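You operate a simulated robot arm through the tools that you are given. There is no shell and no other tool. Be economical: measure what you need, move in short steps, check, and stop when the job is done.

You run a simulated robot arm. Do the job below in one go: nothing can be reset, and whatever is moved stays where it is left.

Task
Tap both skid plugs home and tighten both skid bolts at program 3.
Fine: on the wooden skid; light blows with the mallet; one run each with the power driver, no red light; both tools back.
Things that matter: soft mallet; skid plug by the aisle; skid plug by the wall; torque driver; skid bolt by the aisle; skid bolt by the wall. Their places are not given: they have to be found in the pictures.

It is judged by the outcome, as a careful person would: the job done as asked, and still so three seconds after it is handed in. It fails if anything else is knocked over, pushed out of place, dropped, spilled or broken.

Robot
A 7-joint arm with a two-finger parallel gripper, fixed in place. Base frame: the origin is at the foot of the arm, x ahead of it, y to its left, z up; the work surface is at about z = 805. Units: mm, rad, N and s.
Its first joint turns from -2.897 to 2.897 rad. Payload 4.4 kg.
Tool frame: the origin (TCP) lies between the finger pads and is the grasp point; the fingertips stand 23 mm ahead of it; z points along the fingers, y is the line along which they close. Largest opening 94 mm; finger width 38, thickness 10; the body of the gripper, 54 by 96 mm, starts 39 mm behind the TCP.
Orientation is that of the tool frame in the base frame, as a unit quaternion [x, y, z, w]. With the fingers straight down and closing along the base's y, the tool's x points along the base's -x, its y along +y and its z along -z.

Tools
- The arm moves only by the tool arm_command. Its argument "steps" is a list of rows, each a list of 7 numbers: the turn, a rotation vector about the base's x, y, z in units of 8 degrees (1.0 is 8 degrees), then the shift along the base's x, y, z in units of 50 mm (1.0 is 50 mm), then the finger opening in mm, from 0 to 94. In form: [[ax, ay, az, tx, ty, tz, fingers], ...]. A call has 1 to 10 rows; each row shifts and turns the commanded pose from where the row before left it. A call with a number of a shift or a turn outside -1 to 1 is refused whole. Rows are played at 5 a second. More than 50 mm and 0.15 rad between two rows, or a gripper value outside its range, and nothing of the call is played. A pose out of reach is approached as far as the arm can. The call stops where the force on the tool passes 50 N (or 10 N more than at its start, if that is more) or the arm is blocked; 0.2 s more then pass. Each finger travels about 72 mm/s and halts on what it meets, pressing with about 40 N; the grip force reading is that of the motor and also rises with nothing between the fingers. The clock runs only during rows and for 0.2 s after the last one: add rows that do not move to give the fingers time. The reply holds the time, the measured pose of the TCP, the force on the tool along the base axes, the opening and the grip force, in the units named above and with some noise.
- Cameras (640 x 400 px; columns grow to the right, rows downward): "scene" is fixed at [402, 650.4, 1489.6]; the picture's right is [-0.68, -0.73, 0.00], its down [-0.42, 0.40, -0.81] and it looks along [0.59, -0.56, -0.58] (base axes); focal length 295 px, centre (320, 200). "wrist" rides on the gripper at [86, 16, -75] in the tool frame; the picture's right is [-0.18, 0.98, 0.00], its down [-0.58, -0.11, -0.81] and it looks along [-0.79, -0.15, 0.59] (tool axes); focal length 243 px, centre (320, 200).
- snapshot(camera): a new picture of that camera. It takes no simulated time.
- pixel_to_xyz(camera, pixels): for up to 12 pixels [column, row] of the newest picture of that camera ("zoom" is the newest enlarged one), the place [x, y, z] in the base frame of the surface seen there, good to about 2 mm. It takes no simulated time.
- enlarge(camera, box): a new picture of the part [left, top, right, bottom] of that camera's present view, enlarged. It takes no simulated time.
- sign_off(): hands the job in; it is judged then, once.

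Go step by step. Measure first, check grasps and placings, and put right what went wrong. The budget is 80 turns and 38 pictures, counting those below and the enlarged ones. Unless the task says otherwise, let go and move clear before handing in, and close with one line.

The tools are called as a command line: name --pt "numbers of a row" for each row, then --argument value for the rest, lists and objects as JSON in quotes. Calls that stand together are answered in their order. arm_command: Moves the arm, as the interface text tells. Its arguments: {"type":"object","properties":{"steps":{"type":"array"}},"required":["steps"]} The other tools are called the same way: snapshot (camera) takes a picture; pixel_to_xyz (camera, pixels) gives the place of the surface under pixels of a picture; enlarge (camera, box) takes an enlarged picture of a part of a camera's view; sign_off () hands the job in.

At the start:

```text
clock: 0.0
eef_pos: [866.2, -47.4, 1222.6]
ee_rot: [0.0, 1.0, 0.0, 0.0]
force: [0.2, -0.2, -0.8]
finger_gap: 94.2
gripper_force: 0.0
```

scene: 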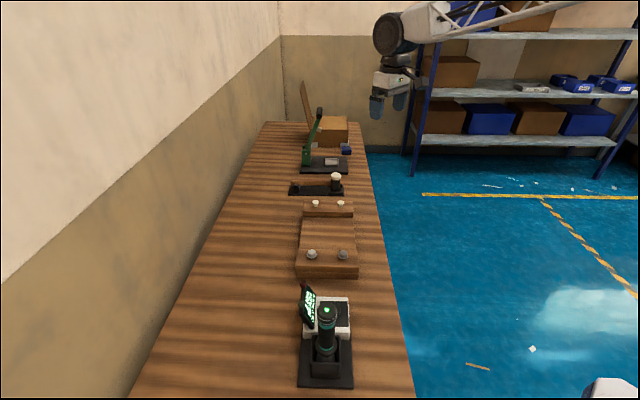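
wrist: 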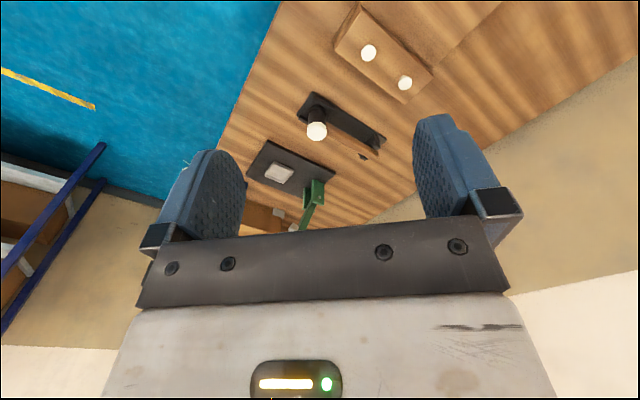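

The scene shows a driver in a holder near (325,330), a skid with two bolts near (311,254)/(342,254), plugs near (315,203)/(340,203), and a mallet near (336,178). I'll enlarge these regions.

enlarge --camera "scene" --box '[270, 160, 390, 290]'

enlarge --camera "scene" --box '[270, 270, 390, 395]'

pixel_to_xyz --camera "scene" --pixels '[[311, 253], [343, 253], [315, 202], [340, 202], [336, 176], [294, 189], [326, 307], [312, 382], [345, 382], [328, 268], [325, 232], [308, 300]]'

```text
3.08 times, centred on (330, 225) of scene
```

zoom: 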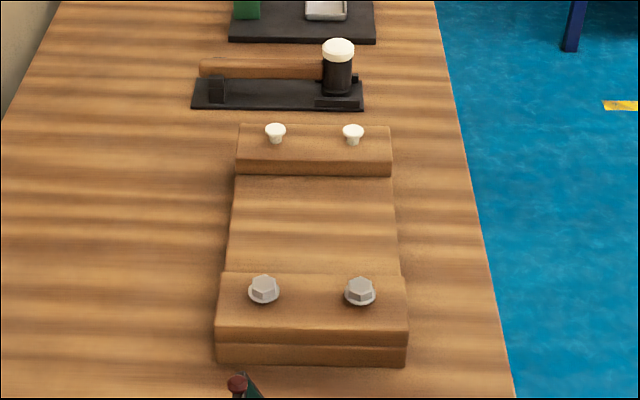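

```text
3.20 times, centred on (330, 332) of scene
```

zoom: 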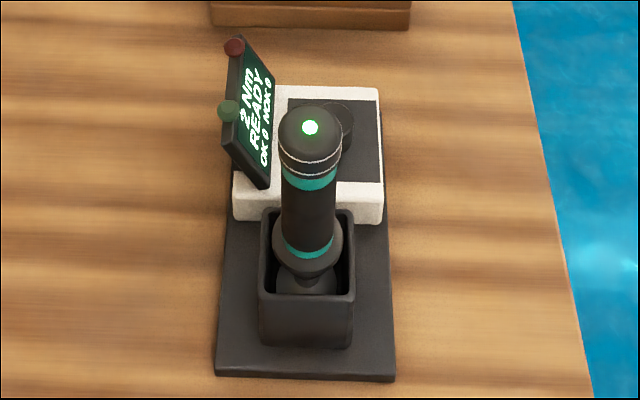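

```text
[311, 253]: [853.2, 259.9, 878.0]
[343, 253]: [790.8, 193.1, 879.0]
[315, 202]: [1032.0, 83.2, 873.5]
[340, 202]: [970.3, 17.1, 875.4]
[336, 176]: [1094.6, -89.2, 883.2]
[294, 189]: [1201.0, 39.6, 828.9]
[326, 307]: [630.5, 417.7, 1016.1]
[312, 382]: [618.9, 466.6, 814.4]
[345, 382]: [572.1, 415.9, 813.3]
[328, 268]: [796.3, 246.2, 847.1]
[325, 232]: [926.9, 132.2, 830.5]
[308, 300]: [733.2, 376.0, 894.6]
```

The zoom shows the mallet lying with its handle horizontal and the driver unit reading "2 Nm READY", so the program has to be changed. I'll zoom tighter on the mallet and the controller and measure.

enlarge --camera "scene" --box '[295, 280, 359, 320]'

enlarge --camera "scene" --box '[284, 168, 348, 208]'

```text
10.00 times, centred on (327, 300) of scene
```

zoom: 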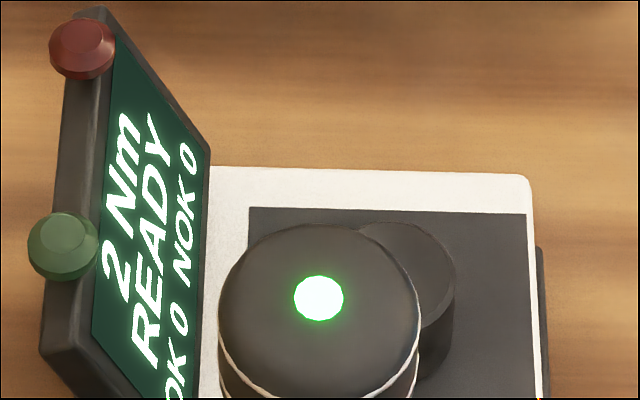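

```text
10.00 times, centred on (316, 188) of scene
```

zoom: 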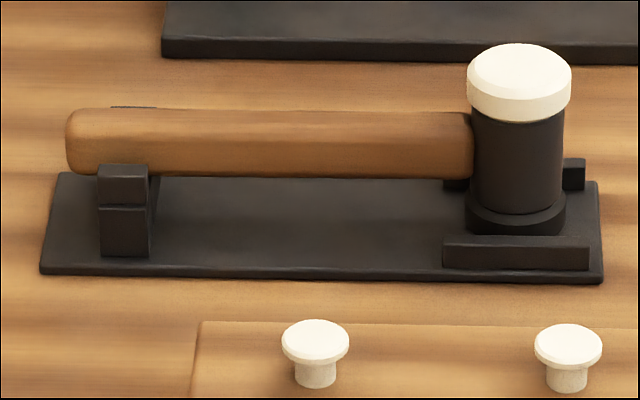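

The mallet handle sits in a cradle at (125,190) of the zoom and its head is at (517,150). A knob is hidden behind the driver. I'll measure the mallet and plug points in this zoom.

pixel_to_xyz --camera "zoom" --pixels '[[75, 145], [200, 118], [200, 165], [300, 120], [400, 118], [400, 168], [517, 65], [517, 150], [515, 255], [315, 333], [568, 340], [300, 230]]'

arm_command --pt "0 0 0 -1 0 0 94" --pt "0 0 0 -1 1 0 94" --pt "0 0 0 -1 1 0 94" --pt "0 0 0 -1 1 0 94" --pt "0 0 0 -1 1 0 94" --pt "0 0 0 -1 1 0 94" --pt "0 0 0 -1 1 0 94" --pt "0 0 0 -1 1 0 94"

```text
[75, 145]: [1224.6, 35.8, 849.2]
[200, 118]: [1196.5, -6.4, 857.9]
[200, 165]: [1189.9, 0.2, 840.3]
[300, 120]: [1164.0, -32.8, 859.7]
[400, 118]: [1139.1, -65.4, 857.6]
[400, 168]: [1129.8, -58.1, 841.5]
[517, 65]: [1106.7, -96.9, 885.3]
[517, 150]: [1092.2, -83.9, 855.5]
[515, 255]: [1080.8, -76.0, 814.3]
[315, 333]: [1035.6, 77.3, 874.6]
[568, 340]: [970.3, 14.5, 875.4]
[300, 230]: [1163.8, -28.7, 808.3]
```

```text
refused: row 2 steps farther than a row can; nothing moved
```

Combined shifts in a row must stay under 50 mm. The mallet head is about 37 mm across at (1105,-97), top z≈885, and it's far out. So I'll turn the tool outward (yaw 30°, tilt 60°) to take the head from the aisle side, and see whether that can be reached.

arm_command --pt "0 0 0.9375 0.2 -0.3 0 94" --pt "0 0 0.9375 0.2 -0.3 0 94" --pt "0 0 0.9375 0.2 -0.3 0 94" --pt "0 0 0.9375 0.2 -0.3 0 94" --pt "0.469 -0.812 0 0 -0.3 -0.2 94" --pt "0.469 -0.812 0 0 -0.3 -0.2 94" --pt "0.469 -0.812 0 0 0 -0.2 94" --pt "0.469 -0.812 0 0 0 -0.2 94" --pt "0.469 -0.812 0 0 0 -0.2 94" --pt "0.469 -0.812 0 0 0 -0.2 94"

pixel_to_xyz --camera "scene" --pixels '[[408, 170], [430, 140], [372, 180], [385, 230], [400, 330], [348, 150], [335, 165], [320, 112], [302, 165]]'

```text
clock: 2.2
eef_pos: [904.9, -138.5, 1164.1]
ee_rot: [-0.238, 0.892, 0.098, 0.373]
force: [0.7, 0.2, 0.1]
finger_gap: 94.0
gripper_force: 0.0
```

```text
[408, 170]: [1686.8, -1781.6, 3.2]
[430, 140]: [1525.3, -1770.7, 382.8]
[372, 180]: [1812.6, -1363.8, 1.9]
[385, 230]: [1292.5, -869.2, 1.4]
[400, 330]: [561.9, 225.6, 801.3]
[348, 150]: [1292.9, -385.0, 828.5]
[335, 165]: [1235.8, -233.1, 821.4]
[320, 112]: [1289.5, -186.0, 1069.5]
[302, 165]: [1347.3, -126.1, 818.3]
```

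The arm follows and the shelf is far away. I'll finish the tilt and move to about (1018,-147,1000).

arm_command --pt "0.469 -0.812 0 0 0 0 94" --pt "0.469 -0.812 0 0 0 0 94" --pt "0 0 0 0.45 -0.035 -0.66 94" --pt "0 0 0 0.45 -0.035 -0.66 94" --pt "0 0 0 0.45 -0.035 -0.66 94" --pt "0 0 0 0.45 -0.035 -0.66 94" --pt "0 0 0 0.45 -0.035 -0.66 94" --pt "0 0 0 0 0 0 94"

snapshot --camera "scene"

```text
clock: 4.0
eef_pos: [1018.8, -147.1, 998.1]
ee_rot: [-0.224, 0.836, 0.129, 0.484]
force: [-0.2, 1.2, 0.3]
finger_gap: 94.0
gripper_force: 0.0
```

```text
31 pictures are left
```

scene: 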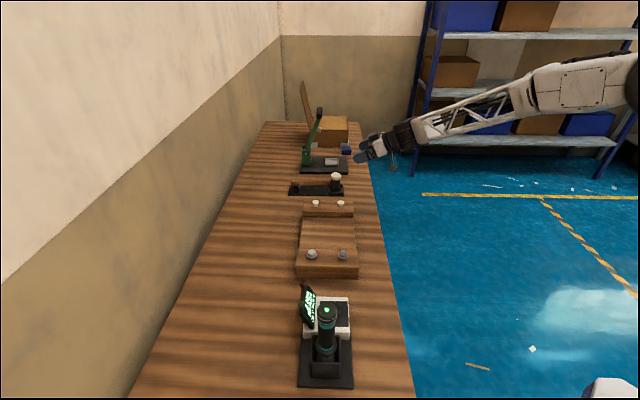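

The reach is good. I'll yaw 12° more to line up with the handle, descend to z≈866 about 90 mm short of the head, and check alignment.

arm_command --pt "0 0 0.75 0.2 -0.1 -0.3 94" --pt "0 0 0.75 0.2 -0.1 -0.5 94" --pt "0 0 0 0 0 -0.8 94" --pt "0 0 0 0 0 -0.6 94" --pt "0 0 0 0 0 -0.44 94" --pt "0 0 0 0 0 0 94"

enlarge --camera "scene" --box '[284, 148, 412, 228]'

```text
clock: 5.4
eef_pos: [1038.2, -155.7, 866.1]
ee_rot: [-0.311, 0.808, 0.18, 0.466]
force: [0.8, 1.1, 0.4]
finger_gap: 93.9
gripper_force: 0.0
```

```text
5.00 times, centred on (348, 188) of scene
```

zoom: 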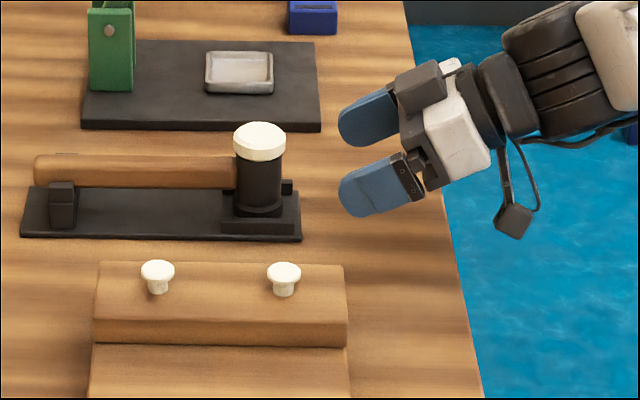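

The gripper is lined up with the head. I'll move forward 90 mm around the head and close.

arm_command --pt "0 0 0 0.45 0.4 0 94" --pt "0 0 0 0.45 0.4 0 94" --pt "0 0 0 0.42 0.37 0 94" --pt "0 0 0 0 0 0 94"

enlarge --camera "scene" --box '[284, 148, 412, 228]'

```text
clock: 6.4
eef_pos: [1104.3, -98.4, 866.0]
ee_rot: [-0.311, 0.808, 0.18, 0.467]
force: [-0.1, -0.1, -0.2]
finger_gap: 93.9
gripper_force: 0.1
```

```text
5.00 times, centred on (348, 188) of scene
```

zoom: 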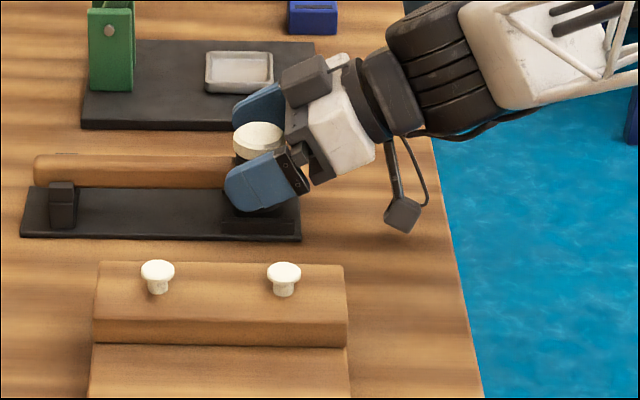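

The fingers straddle the head with TCP at (1104,-98). Closing now.

arm_command --pt "0 0 0 0 0 0 60" --pt "0 0 0 0 0 0 40" --pt "0 0 0 0 0 0 30" --pt "0 0 0 0 0 0 30" --pt "0 0 0 0 0 0 30"

```text
clock: 7.6
eef_pos: [1104.7, -98.6, 866.1]
ee_rot: [-0.31, 0.809, 0.179, 0.467]
force: [1.0, 2.1, -0.3]
finger_gap: 41.0
gripper_force: 40.2
```

Gripped at 41 mm, which is the cap's width. I'll lift 110 mm and check the hold.

arm_command --pt "0 0 0 0 0 0.2 30" --pt "0 0 0 0 0 0.4 30" --pt "0 0 0 0 0 0.6 30" --pt "0 0 0 0 0 0.5 30" --pt "0 0 0 0 0 0.5 30" --pt "0 0 0 0 0 0 30"

enlarge --camera "scene" --box '[284, 138, 412, 218]'

```text
clock: 9.0
eef_pos: [1104.0, -99.1, 976.9]
ee_rot: [-0.309, 0.809, 0.178, 0.468]
force: [0.0, -0.4, 0.0]
finger_gap: 30.1
gripper_force: 0.1
```

```text
5.00 times, centred on (348, 178) of scene
```

zoom: 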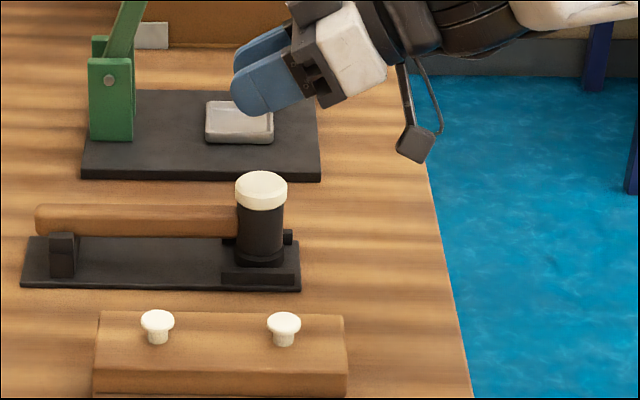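

The grip slid off the bevelled cap, and the mallet is still in its cradle. I'll hold the black body below the cap with the tool level, so first I need the heights of the cap's lower rim and the cradle lips.

pixel_to_xyz --camera "zoom" --pixels '[[260, 180], [260, 195], [260, 206], [260, 215], [260, 252], [240, 270], [290, 270], [258, 277], [289, 235], [260, 262], [70, 215], [100, 212]]'

enlarge --camera "scene" --box '[308, 165, 356, 195]'

```text
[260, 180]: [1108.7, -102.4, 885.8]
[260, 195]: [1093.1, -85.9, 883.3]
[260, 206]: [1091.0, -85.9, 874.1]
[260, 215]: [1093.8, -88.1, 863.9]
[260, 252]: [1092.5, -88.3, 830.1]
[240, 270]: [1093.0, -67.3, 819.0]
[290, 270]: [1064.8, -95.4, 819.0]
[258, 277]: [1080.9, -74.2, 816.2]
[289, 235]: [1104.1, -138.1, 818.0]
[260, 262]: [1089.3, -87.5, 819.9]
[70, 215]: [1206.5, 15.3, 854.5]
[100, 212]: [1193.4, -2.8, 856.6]
```

```text
13.33 times, centred on (332, 180) of scene
```

zoom: 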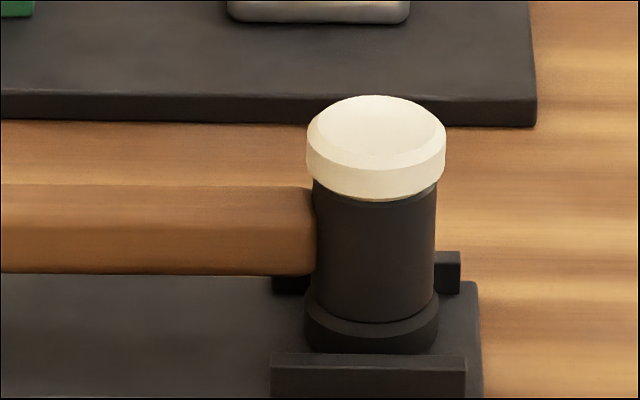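

The wrist camera hangs under the gripper in this attitude, so a level grip would hit the table. I'll roll the tool 180° about its own axis so the camera is on top, after backing off a little.

arm_command --pt "0 0 0 -0.6 -0.5 0.3 94" --pt "0 0 0 -0.6 -0.5 0.3 94" --pt "0.643 0.579 -0.5 0 0 0 94" --pt "0.643 0.579 -0.5 0 0 0 94" --pt "0.643 0.579 -0.5 0 0 0 94" --pt "0.643 0.579 -0.5 0 0 0 94" --pt "0.643 0.579 -0.5 0 0 0 94" --pt "0.643 0.579 -0.5 0 0 0 94" --pt "0.643 0.579 -0.5 0 0 0 94" --pt "0.643 0.579 -0.5 0 0 0 94"

arm_command --pt "0.643 0.579 -0.5 0 0 0 94" --pt "0.643 0.579 -0.5 0 0 0 94" --pt "0.643 0.579 -0.5 0 0 0 94" --pt "0.643 0.579 -0.5 0 0 0 94" --pt "0.643 0.579 -0.5 0 0 0 94" --pt "0.643 0.579 -0.5 0 0 0 94" --pt "0.643 0.579 -0.5 0 0 0 94" --pt "0.643 0.579 -0.5 0 0 0 94" --pt "0.643 0.579 -0.5 0 0 0 94" --pt "0.643 0.579 -0.5 0 0 0 94"

```text
clock: 11.2
eef_pos: [1043.8, -147.3, 1005.4]
ee_rot: [0.165, 0.85, 0.4, 0.302]
force: [0.4, 0.4, 0.2]
finger_gap: 94.1
gripper_force: 0.0
```

```text
clock: 13.4
eef_pos: [1043.9, -146.1, 1005.6]
ee_rot: [0.674, 0.545, 0.499, -0.026]
force: [0.0, 0.3, -0.6]
finger_gap: 94.1
gripper_force: 0.1
```

The roll is tracking, 144° so far. I'll finish it with 36° more.

arm_command --pt "0.643 0.579 -0.5 0 0 0 94" --pt "0.643 0.579 -0.5 0 0 0 94" --pt "0.643 0.579 -0.5 0 0 0 94" --pt "0.643 0.579 -0.5 0 0 0 94" --pt "0.322 0.29 -0.25 0 0 0 94" --pt "0 0 0 0 0 0 94"

snapshot --camera "wrist"

```text
clock: 14.8
eef_pos: [1045.8, -148.6, 1006.5]
ee_rot: [0.809, 0.311, 0.466, -0.179]
force: [-0.4, 0.7, 0.5]
finger_gap: 94.1
gripper_force: 0.0
```

```text
26 pictures are left
```

wrist: 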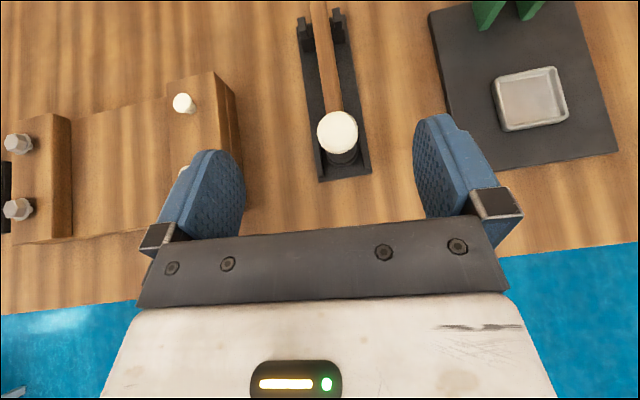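

The wrist view now shows the mallet head centred at (337,132) between the fingers. I'll tilt to about 84° and descend to z≈847, 92 mm short of the head.

arm_command --pt "0.669 -0.743 0 -0.1 -0.1 0 94" --pt "0.669 -0.743 0 -0.1 -0.13 0 94" --pt "0.669 -0.743 0 0 0 0 94" --pt "0 0 0 0 0 -0.9 94" --pt "0 0 0 0 0 -0.9 94" --pt "0 0 0 0 0 -0.7 94" --pt "0 0 0 0 0 -0.5 94" --pt "0 0 0 0 0 0 94" --pt "0 0 0 0 0 0 94"

snapshot --camera "wrist"

enlarge --camera "scene" --box '[308, 145, 404, 205]'

```text
clock: 16.8
eef_pos: [1035.5, -157.2, 855.7]
ee_rot: [0.693, 0.268, 0.625, -0.239]
force: [-0.6, -0.4, -0.2]
finger_gap: 94.2
gripper_force: 0.0
```

```text
25 pictures are left
```

wrist: 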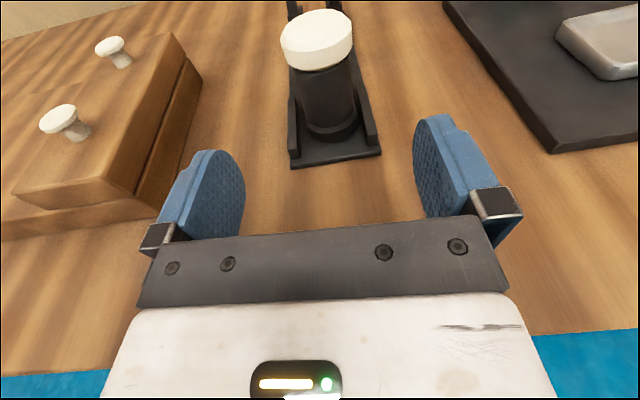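

```text
6.67 times, centred on (356, 175) of scene
```

zoom: 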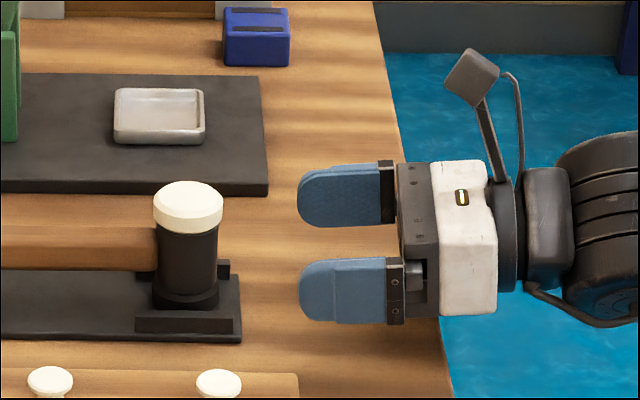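

The arm settled at z 855.7, so I still need to drop about 9 mm. I'll pin down the head centre from the wrist view.

pixel_to_xyz --camera "wrist" --pixels '[[285, 40], [352, 45], [316, 25], [318, 45], [325, 105], [304, 105], [352, 105], [322, 68], [325, 120], [330, 135]]'

```text
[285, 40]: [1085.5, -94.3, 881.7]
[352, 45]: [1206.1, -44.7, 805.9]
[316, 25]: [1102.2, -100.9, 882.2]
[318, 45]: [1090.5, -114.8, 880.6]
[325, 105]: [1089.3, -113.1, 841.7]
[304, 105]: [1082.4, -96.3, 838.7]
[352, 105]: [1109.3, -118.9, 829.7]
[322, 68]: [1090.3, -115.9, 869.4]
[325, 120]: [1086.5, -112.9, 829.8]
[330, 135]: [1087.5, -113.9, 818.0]
```

Head centre is about (1104.5,-100.5). I'll lower to 847, slide in, and close.

arm_command --pt "0 0 0 0.05 -0.03 -0.18 94" --pt "0 0 0 0.45 0.4 0 94" --pt "0 0 0 0.45 0.4 0 94" --pt "0 0 0 0.43 0.37 0 94" --pt "0 0 0 0 0 0 94" --pt "0 0 0 0 0 0 94"

enlarge --camera "scene" --box '[308, 145, 404, 205]'

```text
clock: 18.2
eef_pos: [1105.1, -103.0, 847.0]
ee_rot: [0.694, 0.267, 0.625, -0.238]
force: [0.5, -0.6, -0.1]
finger_gap: 94.2
gripper_force: 0.2
```

```text
6.67 times, centred on (356, 175) of scene
```

zoom: 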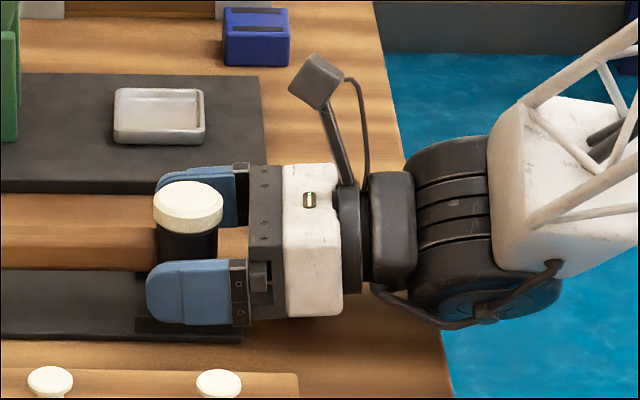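

TCP is at (1105,-103,847) around the black body. I'll make a 2 mm sideways correction and close.

arm_command --pt "0 0 0 -0.02 0.04 0 80" --pt "0 0 0 0 0 0 50" --pt "0 0 0 0 0 0 20" --pt "0 0 0 0 0 0 20" --pt "0 0 0 0 0 0 20" --pt "0 0 0 0 0 0 20"

enlarge --camera "scene" --box '[300, 160, 364, 200]'

```text
clock: 19.6
eef_pos: [1102.1, -100.4, 847.0]
ee_rot: [0.694, 0.268, 0.624, -0.238]
force: [-2.2, -1.3, 1.8]
finger_gap: 40.9
gripper_force: 40.2
```

```text
10.00 times, centred on (332, 180) of scene
```

zoom: 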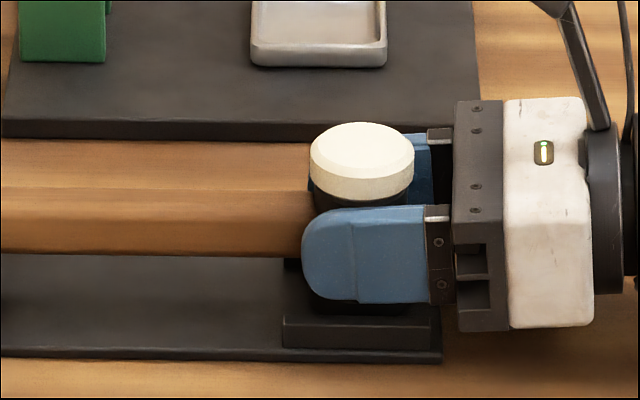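

Closed at 40.9 with the fingers under the cap. I'll lift slowly by 20 mm and check.

arm_command --pt "0 0 0 0 0 0.1 20" --pt "0 0 0 0 0 0.1 20" --pt "0 0 0 0 0 0.1 20" --pt "0 0 0 0 0 0.1 20" --pt "0 0 0 0 0 0 20"

enlarge --camera "scene" --box '[284, 160, 348, 200]'

```text
clock: 20.8
eef_pos: [1102.6, -100.8, 866.6]
ee_rot: [0.694, 0.267, 0.625, -0.239]
force: [-0.3, 0.5, -4.9]
finger_gap: 40.8
gripper_force: 39.8
```

```text
10.00 times, centred on (316, 180) of scene
```

zoom: 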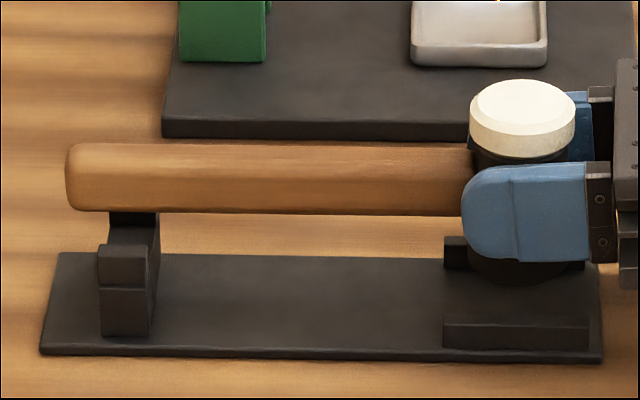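

The mallet is up 20 mm and level, with about 5 N of weight. I'll raise it further, swing the head over the aisle plug at (969,16), and measure the block height.

arm_command --pt "0 0 0 0 0 0.6 20" --pt "0 0 0 0 0 0.8 20" --pt "0 0 0 0 0 0.6 20" --pt "0 0 0 -0.6 0.5 0 20" --pt "0 0 0 -0.7 0.6 0 20" --pt "0 0 0 -0.7 0.6 0 20" --pt "0 0 0 -0.6 0.6 0 20" --pt "0 0 0 0 0 0 20"

pixel_to_xyz --camera "scene" --pixels '[[328, 203], [328, 206], [310, 207], [346, 207], [328, 214]]'

snapshot --camera "wrist"

```text
clock: 22.6
eef_pos: [973.7, 14.4, 967.3]
ee_rot: [0.694, 0.268, 0.625, -0.238]
force: [-0.1, 0.2, -5.0]
finger_gap: 40.9
gripper_force: 40.4
```

```text
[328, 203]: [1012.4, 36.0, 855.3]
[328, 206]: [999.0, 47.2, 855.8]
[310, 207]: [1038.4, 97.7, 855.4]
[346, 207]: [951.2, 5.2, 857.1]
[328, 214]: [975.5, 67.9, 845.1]
```

```text
20 pictures are left
```

wrist: 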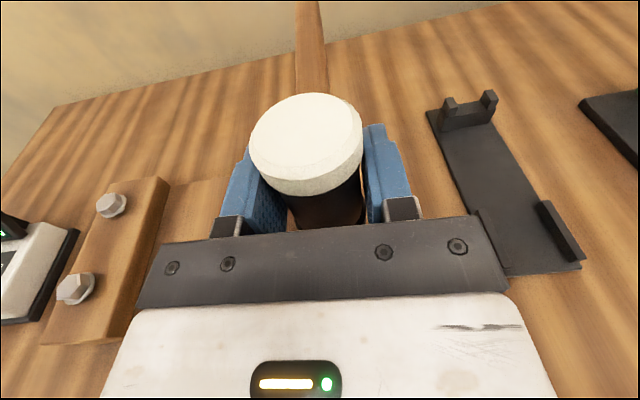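

The head is above the aisle plug: block top is 856, plug cap top 875. I'll shift onto the plug, lower to about 10 mm above it, and give one light tap.

arm_command --pt "0 0 0 -0.12 0.03 -0.4 20" --pt "0 0 0 0 0 -0.3 20" --pt "0 0 0 0 0 -0.2 20" --pt "0 0 0 0 0 0 20" --pt "0 0 0 0 0 0 20"

enlarge --camera "scene" --box '[300, 178, 364, 218]'

```text
clock: 23.8
eef_pos: [967.0, 16.7, 921.2]
ee_rot: [0.694, 0.268, 0.624, -0.239]
force: [0.2, -0.2, -4.4]
finger_gap: 41.1
gripper_force: 40.0
```

```text
10.00 times, centred on (332, 198) of scene
```

zoom: 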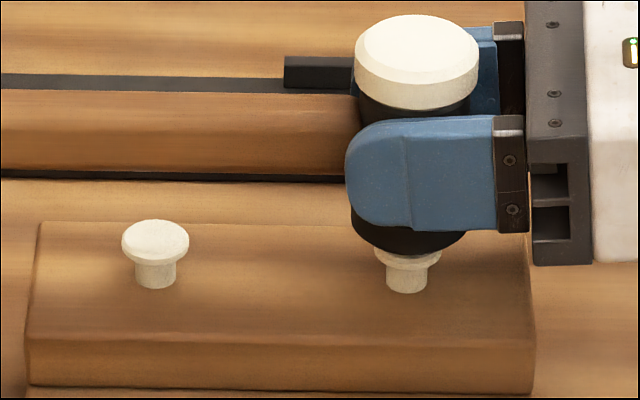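

The head sits right above the aisle plug at zoom (407,255). First light tap now.

arm_command --pt "0 0 0 0 0 -0.2 20" --pt "0 0 0 0 0 -0.25 20" --pt "0 0 0 0 0 0.45 20" --pt "0 0 0 0 0 0 20"

enlarge --camera "scene" --box '[300, 178, 364, 218]'

```text
clock: 24.4
eef_pos: [967.5, 15.3, 912.9]
ee_rot: [0.69, 0.269, 0.628, -0.238]
force: [-0.2, 1.0, 6.0]
finger_gap: 40.8
gripper_force: 39.4
stopped in row 2: the force on the tool passed its limit (the readings are from after the stop); the commanded pose is now the measured one
```

```text
10.00 times, centred on (332, 198) of scene
```

zoom: 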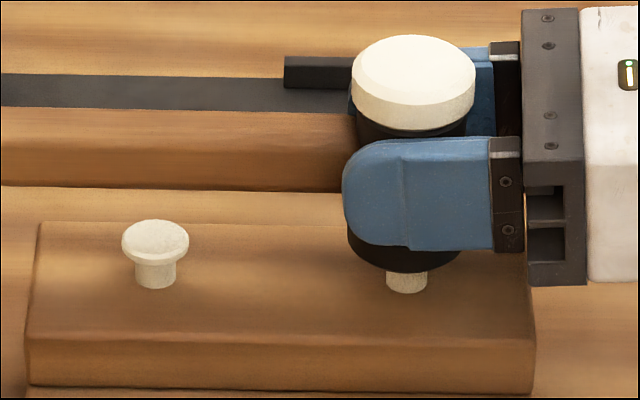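

The tap stopped on contact force at z≈912. I'll raise 12 mm and look at the plug.

arm_command --pt "0 0 0 0 0 0.3 20" --pt "0 0 0 0 0 0 20"

enlarge --camera "scene" --box '[300, 178, 364, 218]'

pixel_to_xyz --camera "zoom" --pixels '[[155, 235], [405, 262], [405, 257], [405, 268], [155, 258], [405, 240]]'

```text
clock: 25.0
eef_pos: [968.7, 16.5, 928.0]
ee_rot: [0.691, 0.268, 0.628, -0.238]
force: [0.2, 0.1, -5.1]
finger_gap: 40.7
gripper_force: 40.1
```

```text
10.00 times, centred on (332, 198) of scene
```

zoom: 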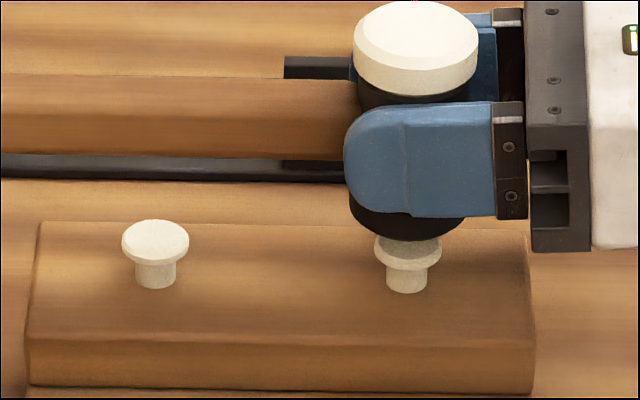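

```text
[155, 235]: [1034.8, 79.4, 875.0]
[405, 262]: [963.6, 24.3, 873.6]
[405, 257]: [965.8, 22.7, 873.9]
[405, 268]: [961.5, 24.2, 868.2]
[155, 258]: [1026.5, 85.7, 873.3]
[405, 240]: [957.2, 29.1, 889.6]
```

The plug moved only about 1 mm at most. I'll tap a little faster, then raise and measure.

arm_command --pt "0 0 0 0 0 -0.6 20"

arm_command --pt "0 0 0 0 0 0.4 20" --pt "0 0 0 0 0 0 20"

enlarge --camera "scene" --box '[300, 178, 364, 218]'

```text
clock: 25.4
eef_pos: [969.4, 15.8, 910.0]
ee_rot: [0.688, 0.27, 0.63, -0.239]
force: [2.2, 0.7, 5.3]
finger_gap: 40.9
gripper_force: 40.0
stopped in row 1: the force on the tool passed its limit (the readings are from after the stop); the commanded pose is now the measured one
```

```text
clock: 26.0
eef_pos: [968.4, 16.1, 927.4]
ee_rot: [0.688, 0.269, 0.63, -0.239]
force: [-0.3, 0.0, -4.0]
finger_gap: 40.9
gripper_force: 39.7
```

```text
10.00 times, centred on (332, 198) of scene
```

zoom: 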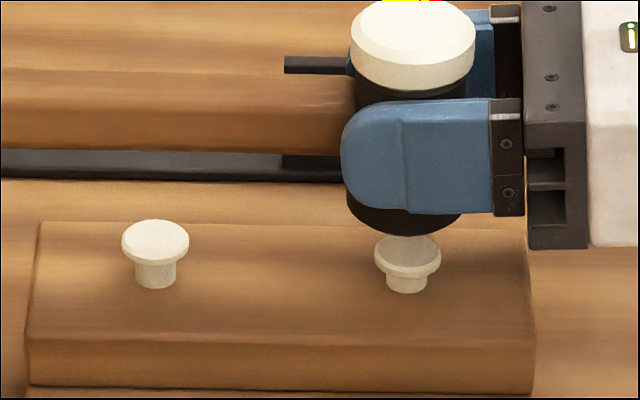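

That tap drove it about 4 mm. I'll do the same again twice, lifting after each.

arm_command --pt "0 0 0 0 0 -0.65 20"

arm_command --pt "0 0 0 0 0 0.4 20" --pt "0 0 0 0 0 0 20"

arm_command --pt "0 0 0 0 0 -0.65 20"

arm_command --pt "0 0 0 0 0 0.4 20" --pt "0 0 0 0 0 0 20"

enlarge --camera "scene" --box '[300, 178, 364, 218]'

```text
clock: 26.4
eef_pos: [971.2, 17.1, 904.8]
ee_rot: [0.686, 0.269, 0.632, -0.239]
force: [3.2, 0.3, 3.9]
finger_gap: 41.0
gripper_force: 39.6
stopped in row 1: the force on the tool passed its limit (the readings are from after the stop); the commanded pose is now the measured one
```

```text
clock: 27.0
eef_pos: [971.0, 16.9, 922.8]
ee_rot: [0.686, 0.269, 0.632, -0.238]
force: [0.0, 0.4, -5.2]
finger_gap: 40.8
gripper_force: 39.8
```

```text
clock: 27.4
eef_pos: [971.1, 14.9, 900.7]
ee_rot: [0.684, 0.269, 0.634, -0.239]
force: [0.2, 1.6, 3.7]
finger_gap: 41.0
gripper_force: 39.8
stopped in row 1: the force on the tool passed its limit (the readings are from after the stop); the commanded pose is now the measured one
```

```text
clock: 28.0
eef_pos: [970.7, 15.7, 921.0]
ee_rot: [0.684, 0.27, 0.633, -0.24]
force: [-1.1, 0.6, -4.6]
finger_gap: 40.8
gripper_force: 40.1
```

```text
10.00 times, centred on (332, 198) of scene
```

zoom: 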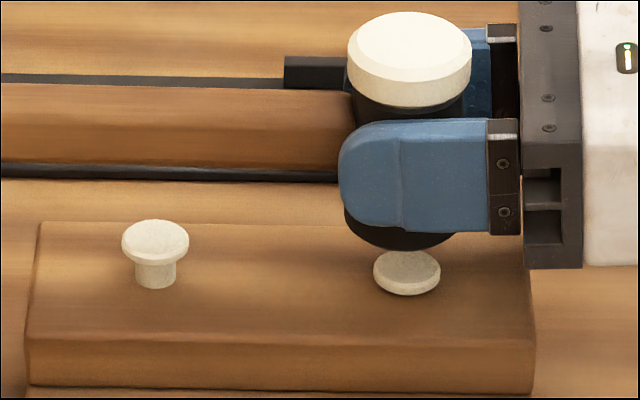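

The stem is nearly gone. I'll measure the cap height to see what's left.

pixel_to_xyz --camera "zoom" --pixels '[[407, 272], [395, 268], [420, 268], [407, 276], [407, 310], [155, 238], [407, 292]]'

arm_command --pt "0 0 0 0 0 -0.65 20"

arm_command --pt "0 0 0 0 0 0.4 20" --pt "0 0 0 0 0 0 20"

enlarge --camera "scene" --box '[300, 178, 364, 218]'

pixel_to_xyz --camera "zoom" --pixels '[[407, 272], [395, 270], [420, 270], [407, 276], [407, 310], [407, 280]]'

```text
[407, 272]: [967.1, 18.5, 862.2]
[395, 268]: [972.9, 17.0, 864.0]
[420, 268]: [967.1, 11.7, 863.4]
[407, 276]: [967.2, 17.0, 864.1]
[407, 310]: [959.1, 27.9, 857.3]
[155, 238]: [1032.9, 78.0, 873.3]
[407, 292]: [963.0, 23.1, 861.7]
```

```text
clock: 28.5
eef_pos: [971.8, 15.7, 898.8]
ee_rot: [0.68, 0.27, 0.638, -0.239]
force: [-6.7, 0.3, 4.9]
finger_gap: 40.7
gripper_force: 39.1
stopped in row 1: the force on the tool passed its limit (the readings are from after the stop); the commanded pose is now the measured one
```

```text
clock: 29.1
eef_pos: [972.5, 15.5, 916.7]
ee_rot: [0.682, 0.27, 0.637, -0.238]
force: [-0.7, 0.8, -5.5]
finger_gap: 40.7
gripper_force: 39.8
```

```text
10.00 times, centred on (332, 198) of scene
```

zoom: 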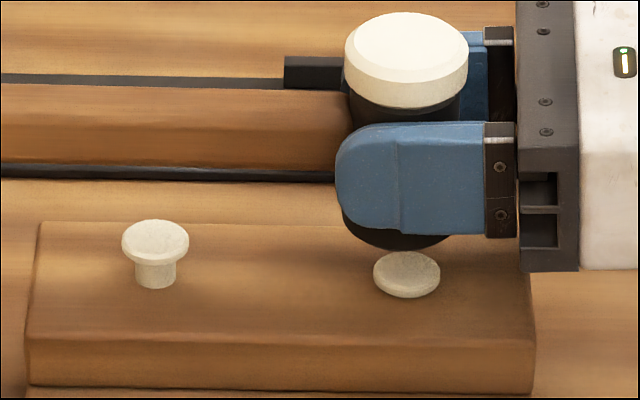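

```text
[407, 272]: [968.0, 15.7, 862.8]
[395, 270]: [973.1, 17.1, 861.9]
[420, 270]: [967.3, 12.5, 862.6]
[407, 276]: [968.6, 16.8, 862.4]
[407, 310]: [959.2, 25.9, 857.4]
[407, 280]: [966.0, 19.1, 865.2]
```

The aisle plug cap now reads about 862, almost flush on the 856 block (cap about 5–6 mm thick). I'll give one more confirming tap, then raise, level the tilt drift, and move above the wall plug.

arm_command --pt "0 0 0 0 0 -0.6 20"

arm_command --pt "0 0 0 0 0 0.6 20" --pt "-0.15 0.167 0 0 0 0.1 20" --pt "0 0 0 0.4 0.42 0 20" --pt "0 0 0 0.4 0.42 0 20" --pt "0 0 0 0.4 0.42 0 20" --pt "0 0 0 0 0 0 20"

enlarge --camera "scene" --box '[292, 178, 356, 218]'

```text
clock: 29.5
eef_pos: [972.6, 14.9, 898.3]
ee_rot: [0.678, 0.272, 0.64, -0.24]
force: [-30.4, -3.2, 16.4]
finger_gap: 40.6
gripper_force: 40.0
stopped in row 1: the force on the tool passed its limit (the readings are from after the stop); the commanded pose is now the measured one
```

```text
clock: 30.9
eef_pos: [1032.9, 78.0, 932.7]
ee_rot: [0.687, 0.276, 0.629, -0.236]
force: [-0.1, -0.7, -4.7]
finger_gap: 40.7
gripper_force: 40.2
```

```text
10.00 times, centred on (324, 198) of scene
```

zoom: 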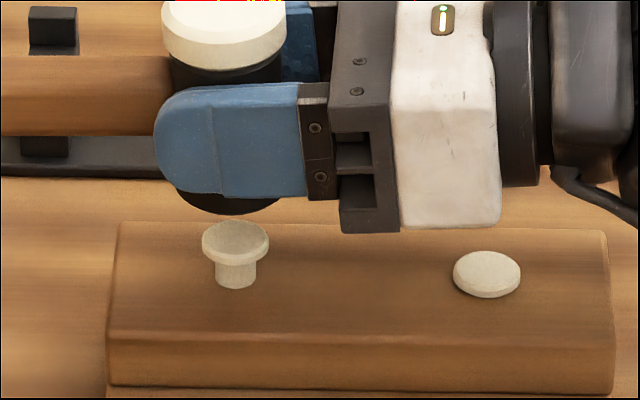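

The aisle plug is seated: no further movement and a hard stop. The head is over the wall plug, 3 mm to the left, so I'll correct, lower and tap twice.

arm_command --pt "0 0 0 -0.04 -0.04 -0.12 20" --pt "0 0 0 0 0 0 20"

arm_command --pt "0 0 0 0 0 -0.65 20"

arm_command --pt "0 0 0 0 0 0.4 20" --pt "0 0 0 0 0 0 20"

arm_command --pt "0 0 0 0 0 -0.65 20"

arm_command --pt "0 0 0 0 0 0.4 20" --pt "0 0 0 0 0 0 20"

enlarge --camera "scene" --box '[292, 178, 356, 218]'

```text
clock: 31.5
eef_pos: [1031.1, 76.6, 927.1]
ee_rot: [0.688, 0.275, 0.629, -0.235]
force: [-0.6, -0.3, -4.5]
finger_gap: 41.0
gripper_force: 39.9
```

```text
clock: 32.0
eef_pos: [1032.5, 76.8, 906.6]
ee_rot: [0.684, 0.277, 0.633, -0.235]
force: [-2.4, -1.5, 2.8]
finger_gap: 40.7
gripper_force: 39.9
stopped in row 1: the force on the tool passed its limit (the readings are from after the stop); the commanded pose is now the measured one
```

```text
clock: 32.6
eef_pos: [1032.6, 76.4, 925.5]
ee_rot: [0.684, 0.278, 0.632, -0.236]
force: [-0.4, 0.2, -4.4]
finger_gap: 40.6
gripper_force: 40.2
```

```text
clock: 33.0
eef_pos: [1035.3, 78.4, 903.0]
ee_rot: [0.68, 0.278, 0.636, -0.235]
force: [-1.8, -1.2, 3.7]
finger_gap: 41.0
gripper_force: 40.1
stopped in row 1: the force on the tool passed its limit (the readings are from after the stop); the commanded pose is now the measured one
```

```text
clock: 33.6
eef_pos: [1034.7, 77.7, 921.6]
ee_rot: [0.681, 0.277, 0.636, -0.235]
force: [0.3, -0.1, -5.3]
finger_gap: 40.7
gripper_force: 40.0
```

```text
10.00 times, centred on (324, 198) of scene
```

zoom: 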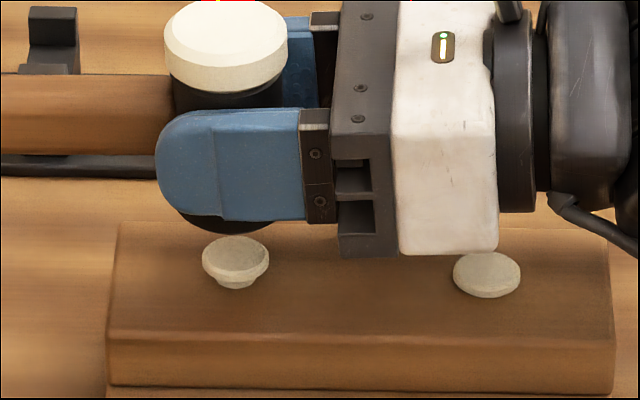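

The wall plug is more than halfway in. After a small recentre and tilt correction, I'll give three more taps.

arm_command --pt "-0.13 0.145 0 -0.06 -0.04 0 20" --pt "0 0 0 0 0 0 20"

arm_command --pt "0 0 0 0 0 -0.65 20"

arm_command --pt "0 0 0 0 0 0.4 20" --pt "0 0 0 0 0 0 20"

arm_command --pt "0 0 0 0 0 -0.65 20"

arm_command --pt "0 0 0 0 0 0.4 20" --pt "0 0 0 0 0 0 20"

arm_command --pt "0 0 0 0 0 -0.65 20"

arm_command --pt "0 0 0 0 0 0.6 20" --pt "0 0 0 0 0 0 20"

enlarge --camera "scene" --box '[292, 178, 356, 218]'

```text
clock: 34.2
eef_pos: [1031.0, 75.6, 920.8]
ee_rot: [0.689, 0.281, 0.627, -0.232]
force: [0.2, -0.2, -5.1]
finger_gap: 40.9
gripper_force: 39.6
```

```text
clock: 34.7
eef_pos: [1036.6, 76.1, 901.5]
ee_rot: [0.685, 0.282, 0.631, -0.231]
force: [-0.4, -0.3, 4.5]
finger_gap: 40.6
gripper_force: 40.4
stopped in row 1: the force on the tool passed its limit (the readings are from after the stop); the commanded pose is now the measured one
```

```text
clock: 35.3
eef_pos: [1033.3, 75.4, 919.8]
ee_rot: [0.686, 0.283, 0.63, -0.231]
force: [-0.5, 0.0, -4.7]
finger_gap: 40.8
gripper_force: 40.3
```

```text
clock: 35.8
eef_pos: [1037.2, 77.2, 902.5]
ee_rot: [0.68, 0.285, 0.636, -0.229]
force: [1.9, 1.5, 4.9]
finger_gap: 40.8
gripper_force: 39.4
stopped in row 1: the force on the tool passed its limit (the readings are from after the stop); the commanded pose is now the measured one
```

```text
clock: 36.4
eef_pos: [1036.4, 75.3, 920.7]
ee_rot: [0.68, 0.284, 0.636, -0.229]
force: [0.0, 0.1, -5.5]
finger_gap: 40.6
gripper_force: 40.6
```

```text
clock: 36.9
eef_pos: [1040.7, 77.3, 901.8]
ee_rot: [0.675, 0.287, 0.64, -0.228]
force: [1.4, 1.3, 6.2]
finger_gap: 40.9
gripper_force: 40.1
stopped in row 1: the force on the tool passed its limit (the readings are from after the stop); the commanded pose is now the measured one
```

```text
clock: 37.5
eef_pos: [1039.1, 76.2, 930.9]
ee_rot: [0.675, 0.285, 0.64, -0.229]
force: [0.0, 0.1, -5.2]
finger_gap: 40.5
gripper_force: 39.5
```

```text
10.00 times, centred on (324, 198) of scene
```

zoom: 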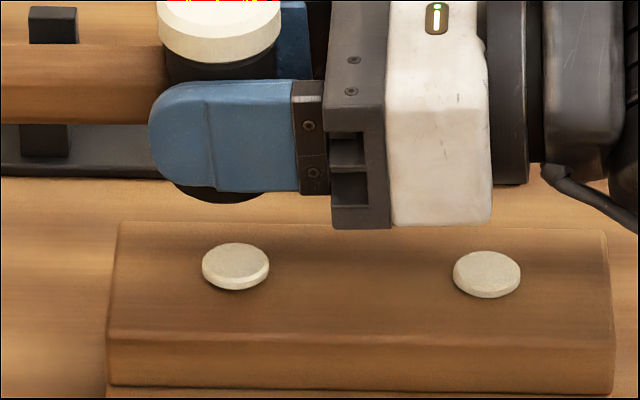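

Both caps look low. I'll compare their heights over the block.

pixel_to_xyz --camera "zoom" --pixels '[[236, 258], [226, 262], [246, 262], [236, 266], [487, 266], [477, 270], [497, 270], [487, 274], [236, 300], [487, 308], [236, 284], [487, 292]]'

```text
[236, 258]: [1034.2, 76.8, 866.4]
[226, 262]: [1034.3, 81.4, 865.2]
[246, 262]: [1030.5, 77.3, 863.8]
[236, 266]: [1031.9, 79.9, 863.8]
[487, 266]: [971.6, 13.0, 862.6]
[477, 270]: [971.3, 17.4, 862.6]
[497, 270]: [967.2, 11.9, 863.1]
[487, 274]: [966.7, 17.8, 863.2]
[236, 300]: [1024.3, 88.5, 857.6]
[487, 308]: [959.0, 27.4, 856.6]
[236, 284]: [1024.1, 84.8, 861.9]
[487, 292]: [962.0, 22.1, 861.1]
```

The wall plug is still about 1.5–2 mm proud compared with the aisle one, and the head has drifted about 8 mm. I'll recentre and level, then give two more taps.

arm_command --pt "-0.2 0.22 0 -0.12 -0.08 -0.1 20" --pt "0 0 0 0 0 -0.1 20" --pt "0 0 0 0 0 0 20"

arm_command --pt "0 0 0 0 0 -0.7 20"

arm_command --pt "0 0 0 -0.04 0 0.4 20" --pt "0 0 0 0 0 0 20"

arm_command --pt "0 0 0 0 0 -0.7 20"

arm_command --pt "0 0 0 0 0 0.6 20" --pt "0 0 0 0 0 0 20"

enlarge --camera "scene" --box '[292, 178, 356, 218]'

pixel_to_xyz --camera "zoom" --pixels '[[236, 260], [226, 262], [246, 262], [236, 266], [236, 270], [477, 270], [497, 270], [487, 274], [236, 286]]'

```text
clock: 38.3
eef_pos: [1033.2, 72.0, 921.7]
ee_rot: [0.688, 0.292, 0.626, -0.224]
force: [0.2, -0.9, -4.9]
finger_gap: 40.7
gripper_force: 40.0
```

```text
clock: 38.8
eef_pos: [1036.8, 73.1, 900.4]
ee_rot: [0.683, 0.293, 0.631, -0.222]
force: [0.3, 0.3, 4.9]
finger_gap: 40.6
gripper_force: 40.1
stopped in row 1: the force on the tool passed its limit (the readings are from after the stop); the commanded pose is now the measured one
```

```text
clock: 39.4
eef_pos: [1034.7, 74.0, 918.4]
ee_rot: [0.684, 0.292, 0.63, -0.222]
force: [-0.7, -0.1, -4.8]
finger_gap: 40.5
gripper_force: 39.7
```

```text
clock: 39.8
eef_pos: [1035.5, 73.2, 901.7]
ee_rot: [0.68, 0.294, 0.633, -0.222]
force: [-2.8, 1.8, 5.6]
finger_gap: 40.6
gripper_force: 40.0
stopped in row 1: the force on the tool passed its limit (the readings are from after the stop); the commanded pose is now the measured one
```

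```text
clock: 40.4
eef_pos: [1035.7, 73.3, 929.7]
ee_rot: [0.681, 0.293, 0.633, -0.221]
force: [0.5, -0.8, -4.8]
finger_gap: 41.1
gripper_force: 40.5
```

```text
10.00 times, centred on (324, 198) of scene
```

zoom: 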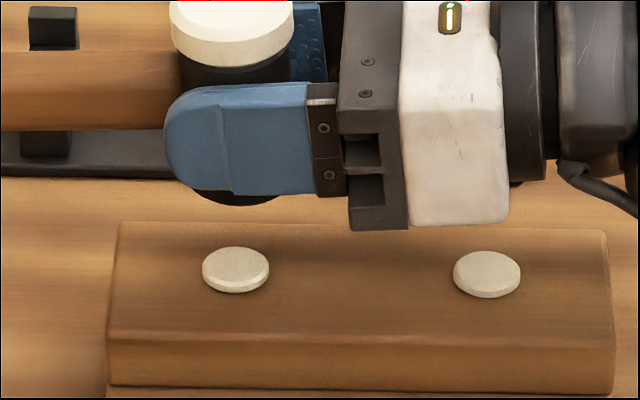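

```text
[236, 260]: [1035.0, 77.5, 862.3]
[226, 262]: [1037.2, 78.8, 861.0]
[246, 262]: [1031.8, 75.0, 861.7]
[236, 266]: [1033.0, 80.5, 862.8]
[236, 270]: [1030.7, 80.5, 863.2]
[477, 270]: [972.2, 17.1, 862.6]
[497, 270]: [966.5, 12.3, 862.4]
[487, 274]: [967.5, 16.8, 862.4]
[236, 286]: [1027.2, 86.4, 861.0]
```

Both plug caps now read 862, so they're home. Next I'll take the mallet back over its cradle, restoring the grasp orientation.

arm_command --pt "0 0 0 0 0 0.6 20" --pt "0.106 0.116 -0.039 0.33 -0.87 0 20" --pt "0.106 0.116 -0.039 0.33 -0.87 0 20" --pt "0.106 0.116 -0.039 0.33 -0.87 0 20" --pt "0 0 0 0.34 -0.87 -0.2 20" --pt "0 0 0 0 0 -0.3 20" --pt "0 0 0 0 0 -0.3 20" --pt "0 0 0 0 0 0 20"

enlarge --camera "scene" --box '[276, 152, 356, 202]'

pixel_to_xyz --camera "zoom" --pixels '[[150, 180], [200, 180], [300, 180], [350, 180], [200, 220], [300, 220]]'

```text
clock: 42.1
eef_pos: [1101.3, -99.7, 921.3]
ee_rot: [0.693, 0.268, 0.625, -0.239]
force: [0.3, -0.3, -4.9]
finger_gap: 40.5
gripper_force: 39.9
```

```text
8.00 times, centred on (316, 177) of scene
```

zoom: 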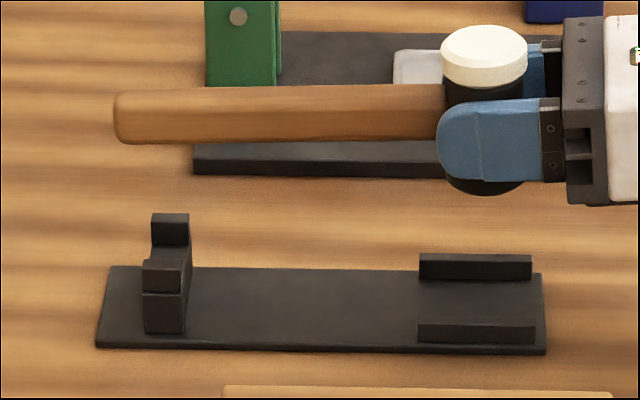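

```text
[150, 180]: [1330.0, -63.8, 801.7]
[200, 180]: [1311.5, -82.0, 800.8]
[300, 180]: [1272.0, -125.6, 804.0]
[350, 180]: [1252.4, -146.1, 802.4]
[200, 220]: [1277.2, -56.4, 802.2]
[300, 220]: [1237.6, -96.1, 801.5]
```

The handle looks slightly drooped at its tail. I'll measure along it before lowering.

pixel_to_xyz --camera "zoom" --pixels '[[140, 98], [200, 97], [300, 95], [400, 93], [140, 118], [300, 116], [420, 114], [484, 40], [484, 85], [170, 225], [165, 262], [170, 245]]'

```text
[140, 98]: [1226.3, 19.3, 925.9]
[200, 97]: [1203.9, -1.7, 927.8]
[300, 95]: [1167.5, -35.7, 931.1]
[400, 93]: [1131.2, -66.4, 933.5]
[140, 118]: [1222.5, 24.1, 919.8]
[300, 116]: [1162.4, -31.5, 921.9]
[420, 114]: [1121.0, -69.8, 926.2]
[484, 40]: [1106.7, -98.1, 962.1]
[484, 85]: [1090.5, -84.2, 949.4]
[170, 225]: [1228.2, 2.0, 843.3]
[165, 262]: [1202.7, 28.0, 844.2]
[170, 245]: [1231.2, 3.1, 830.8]
```

The tail droops about 3° and is about 1° off in yaw. I'll correct most of that and lower to just above the cradle.

arm_command --pt "0.21 -0.214 0.1 0.01 -0.01 -0.3 20" --pt "0 0 0 0 0 -0.4 20" --pt "0 0 0 0 0 -0.4 20" --pt "0 0 0 0 0 -0.2 20" --pt "0 0 0 0 0 0 20"

enlarge --camera "scene" --box '[284, 160, 348, 200]'

pixel_to_xyz --camera "zoom" --pixels '[[90, 150], [200, 150], [300, 150], [400, 150], [520, 100], [520, 140]]'

```text
clock: 43.4
eef_pos: [1103.2, -101.2, 856.2]
ee_rot: [0.678, 0.268, 0.637, -0.249]
force: [-0.5, -0.9, -4.9]
finger_gap: 40.7
gripper_force: 39.5
```

```text
10.00 times, centred on (316, 180) of scene
```

zoom: 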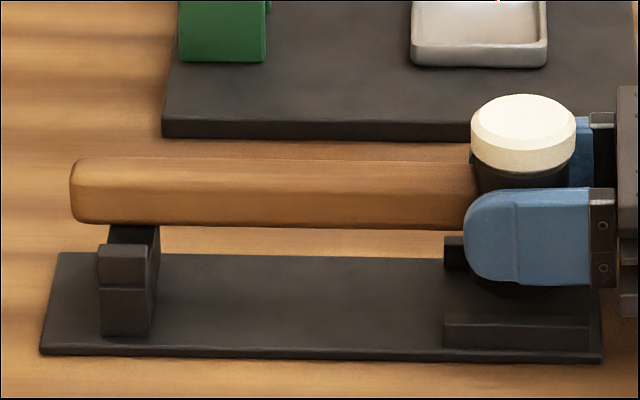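

```text
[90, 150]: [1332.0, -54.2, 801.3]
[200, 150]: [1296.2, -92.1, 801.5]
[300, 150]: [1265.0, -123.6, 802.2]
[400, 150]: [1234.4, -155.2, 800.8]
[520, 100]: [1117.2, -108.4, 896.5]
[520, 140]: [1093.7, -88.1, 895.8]
```

The mallet is level and about 12 mm above its seat. I'll lower gently.

arm_command --pt "0 0 0 0 0 -0.1 20" --pt "0 0 0 0 0 -0.08 20" --pt "0 0 0 0 0 -0.05 20" --pt "0 0 0 0 0 0 20" --pt "0 0 0 0 0 0 20"

```text
clock: 44.5
eef_pos: [1103.1, -100.9, 844.2]
ee_rot: [0.678, 0.268, 0.637, -0.249]
force: [-6.2, 3.9, 12.0]
finger_gap: 40.7
gripper_force: 39.9
```

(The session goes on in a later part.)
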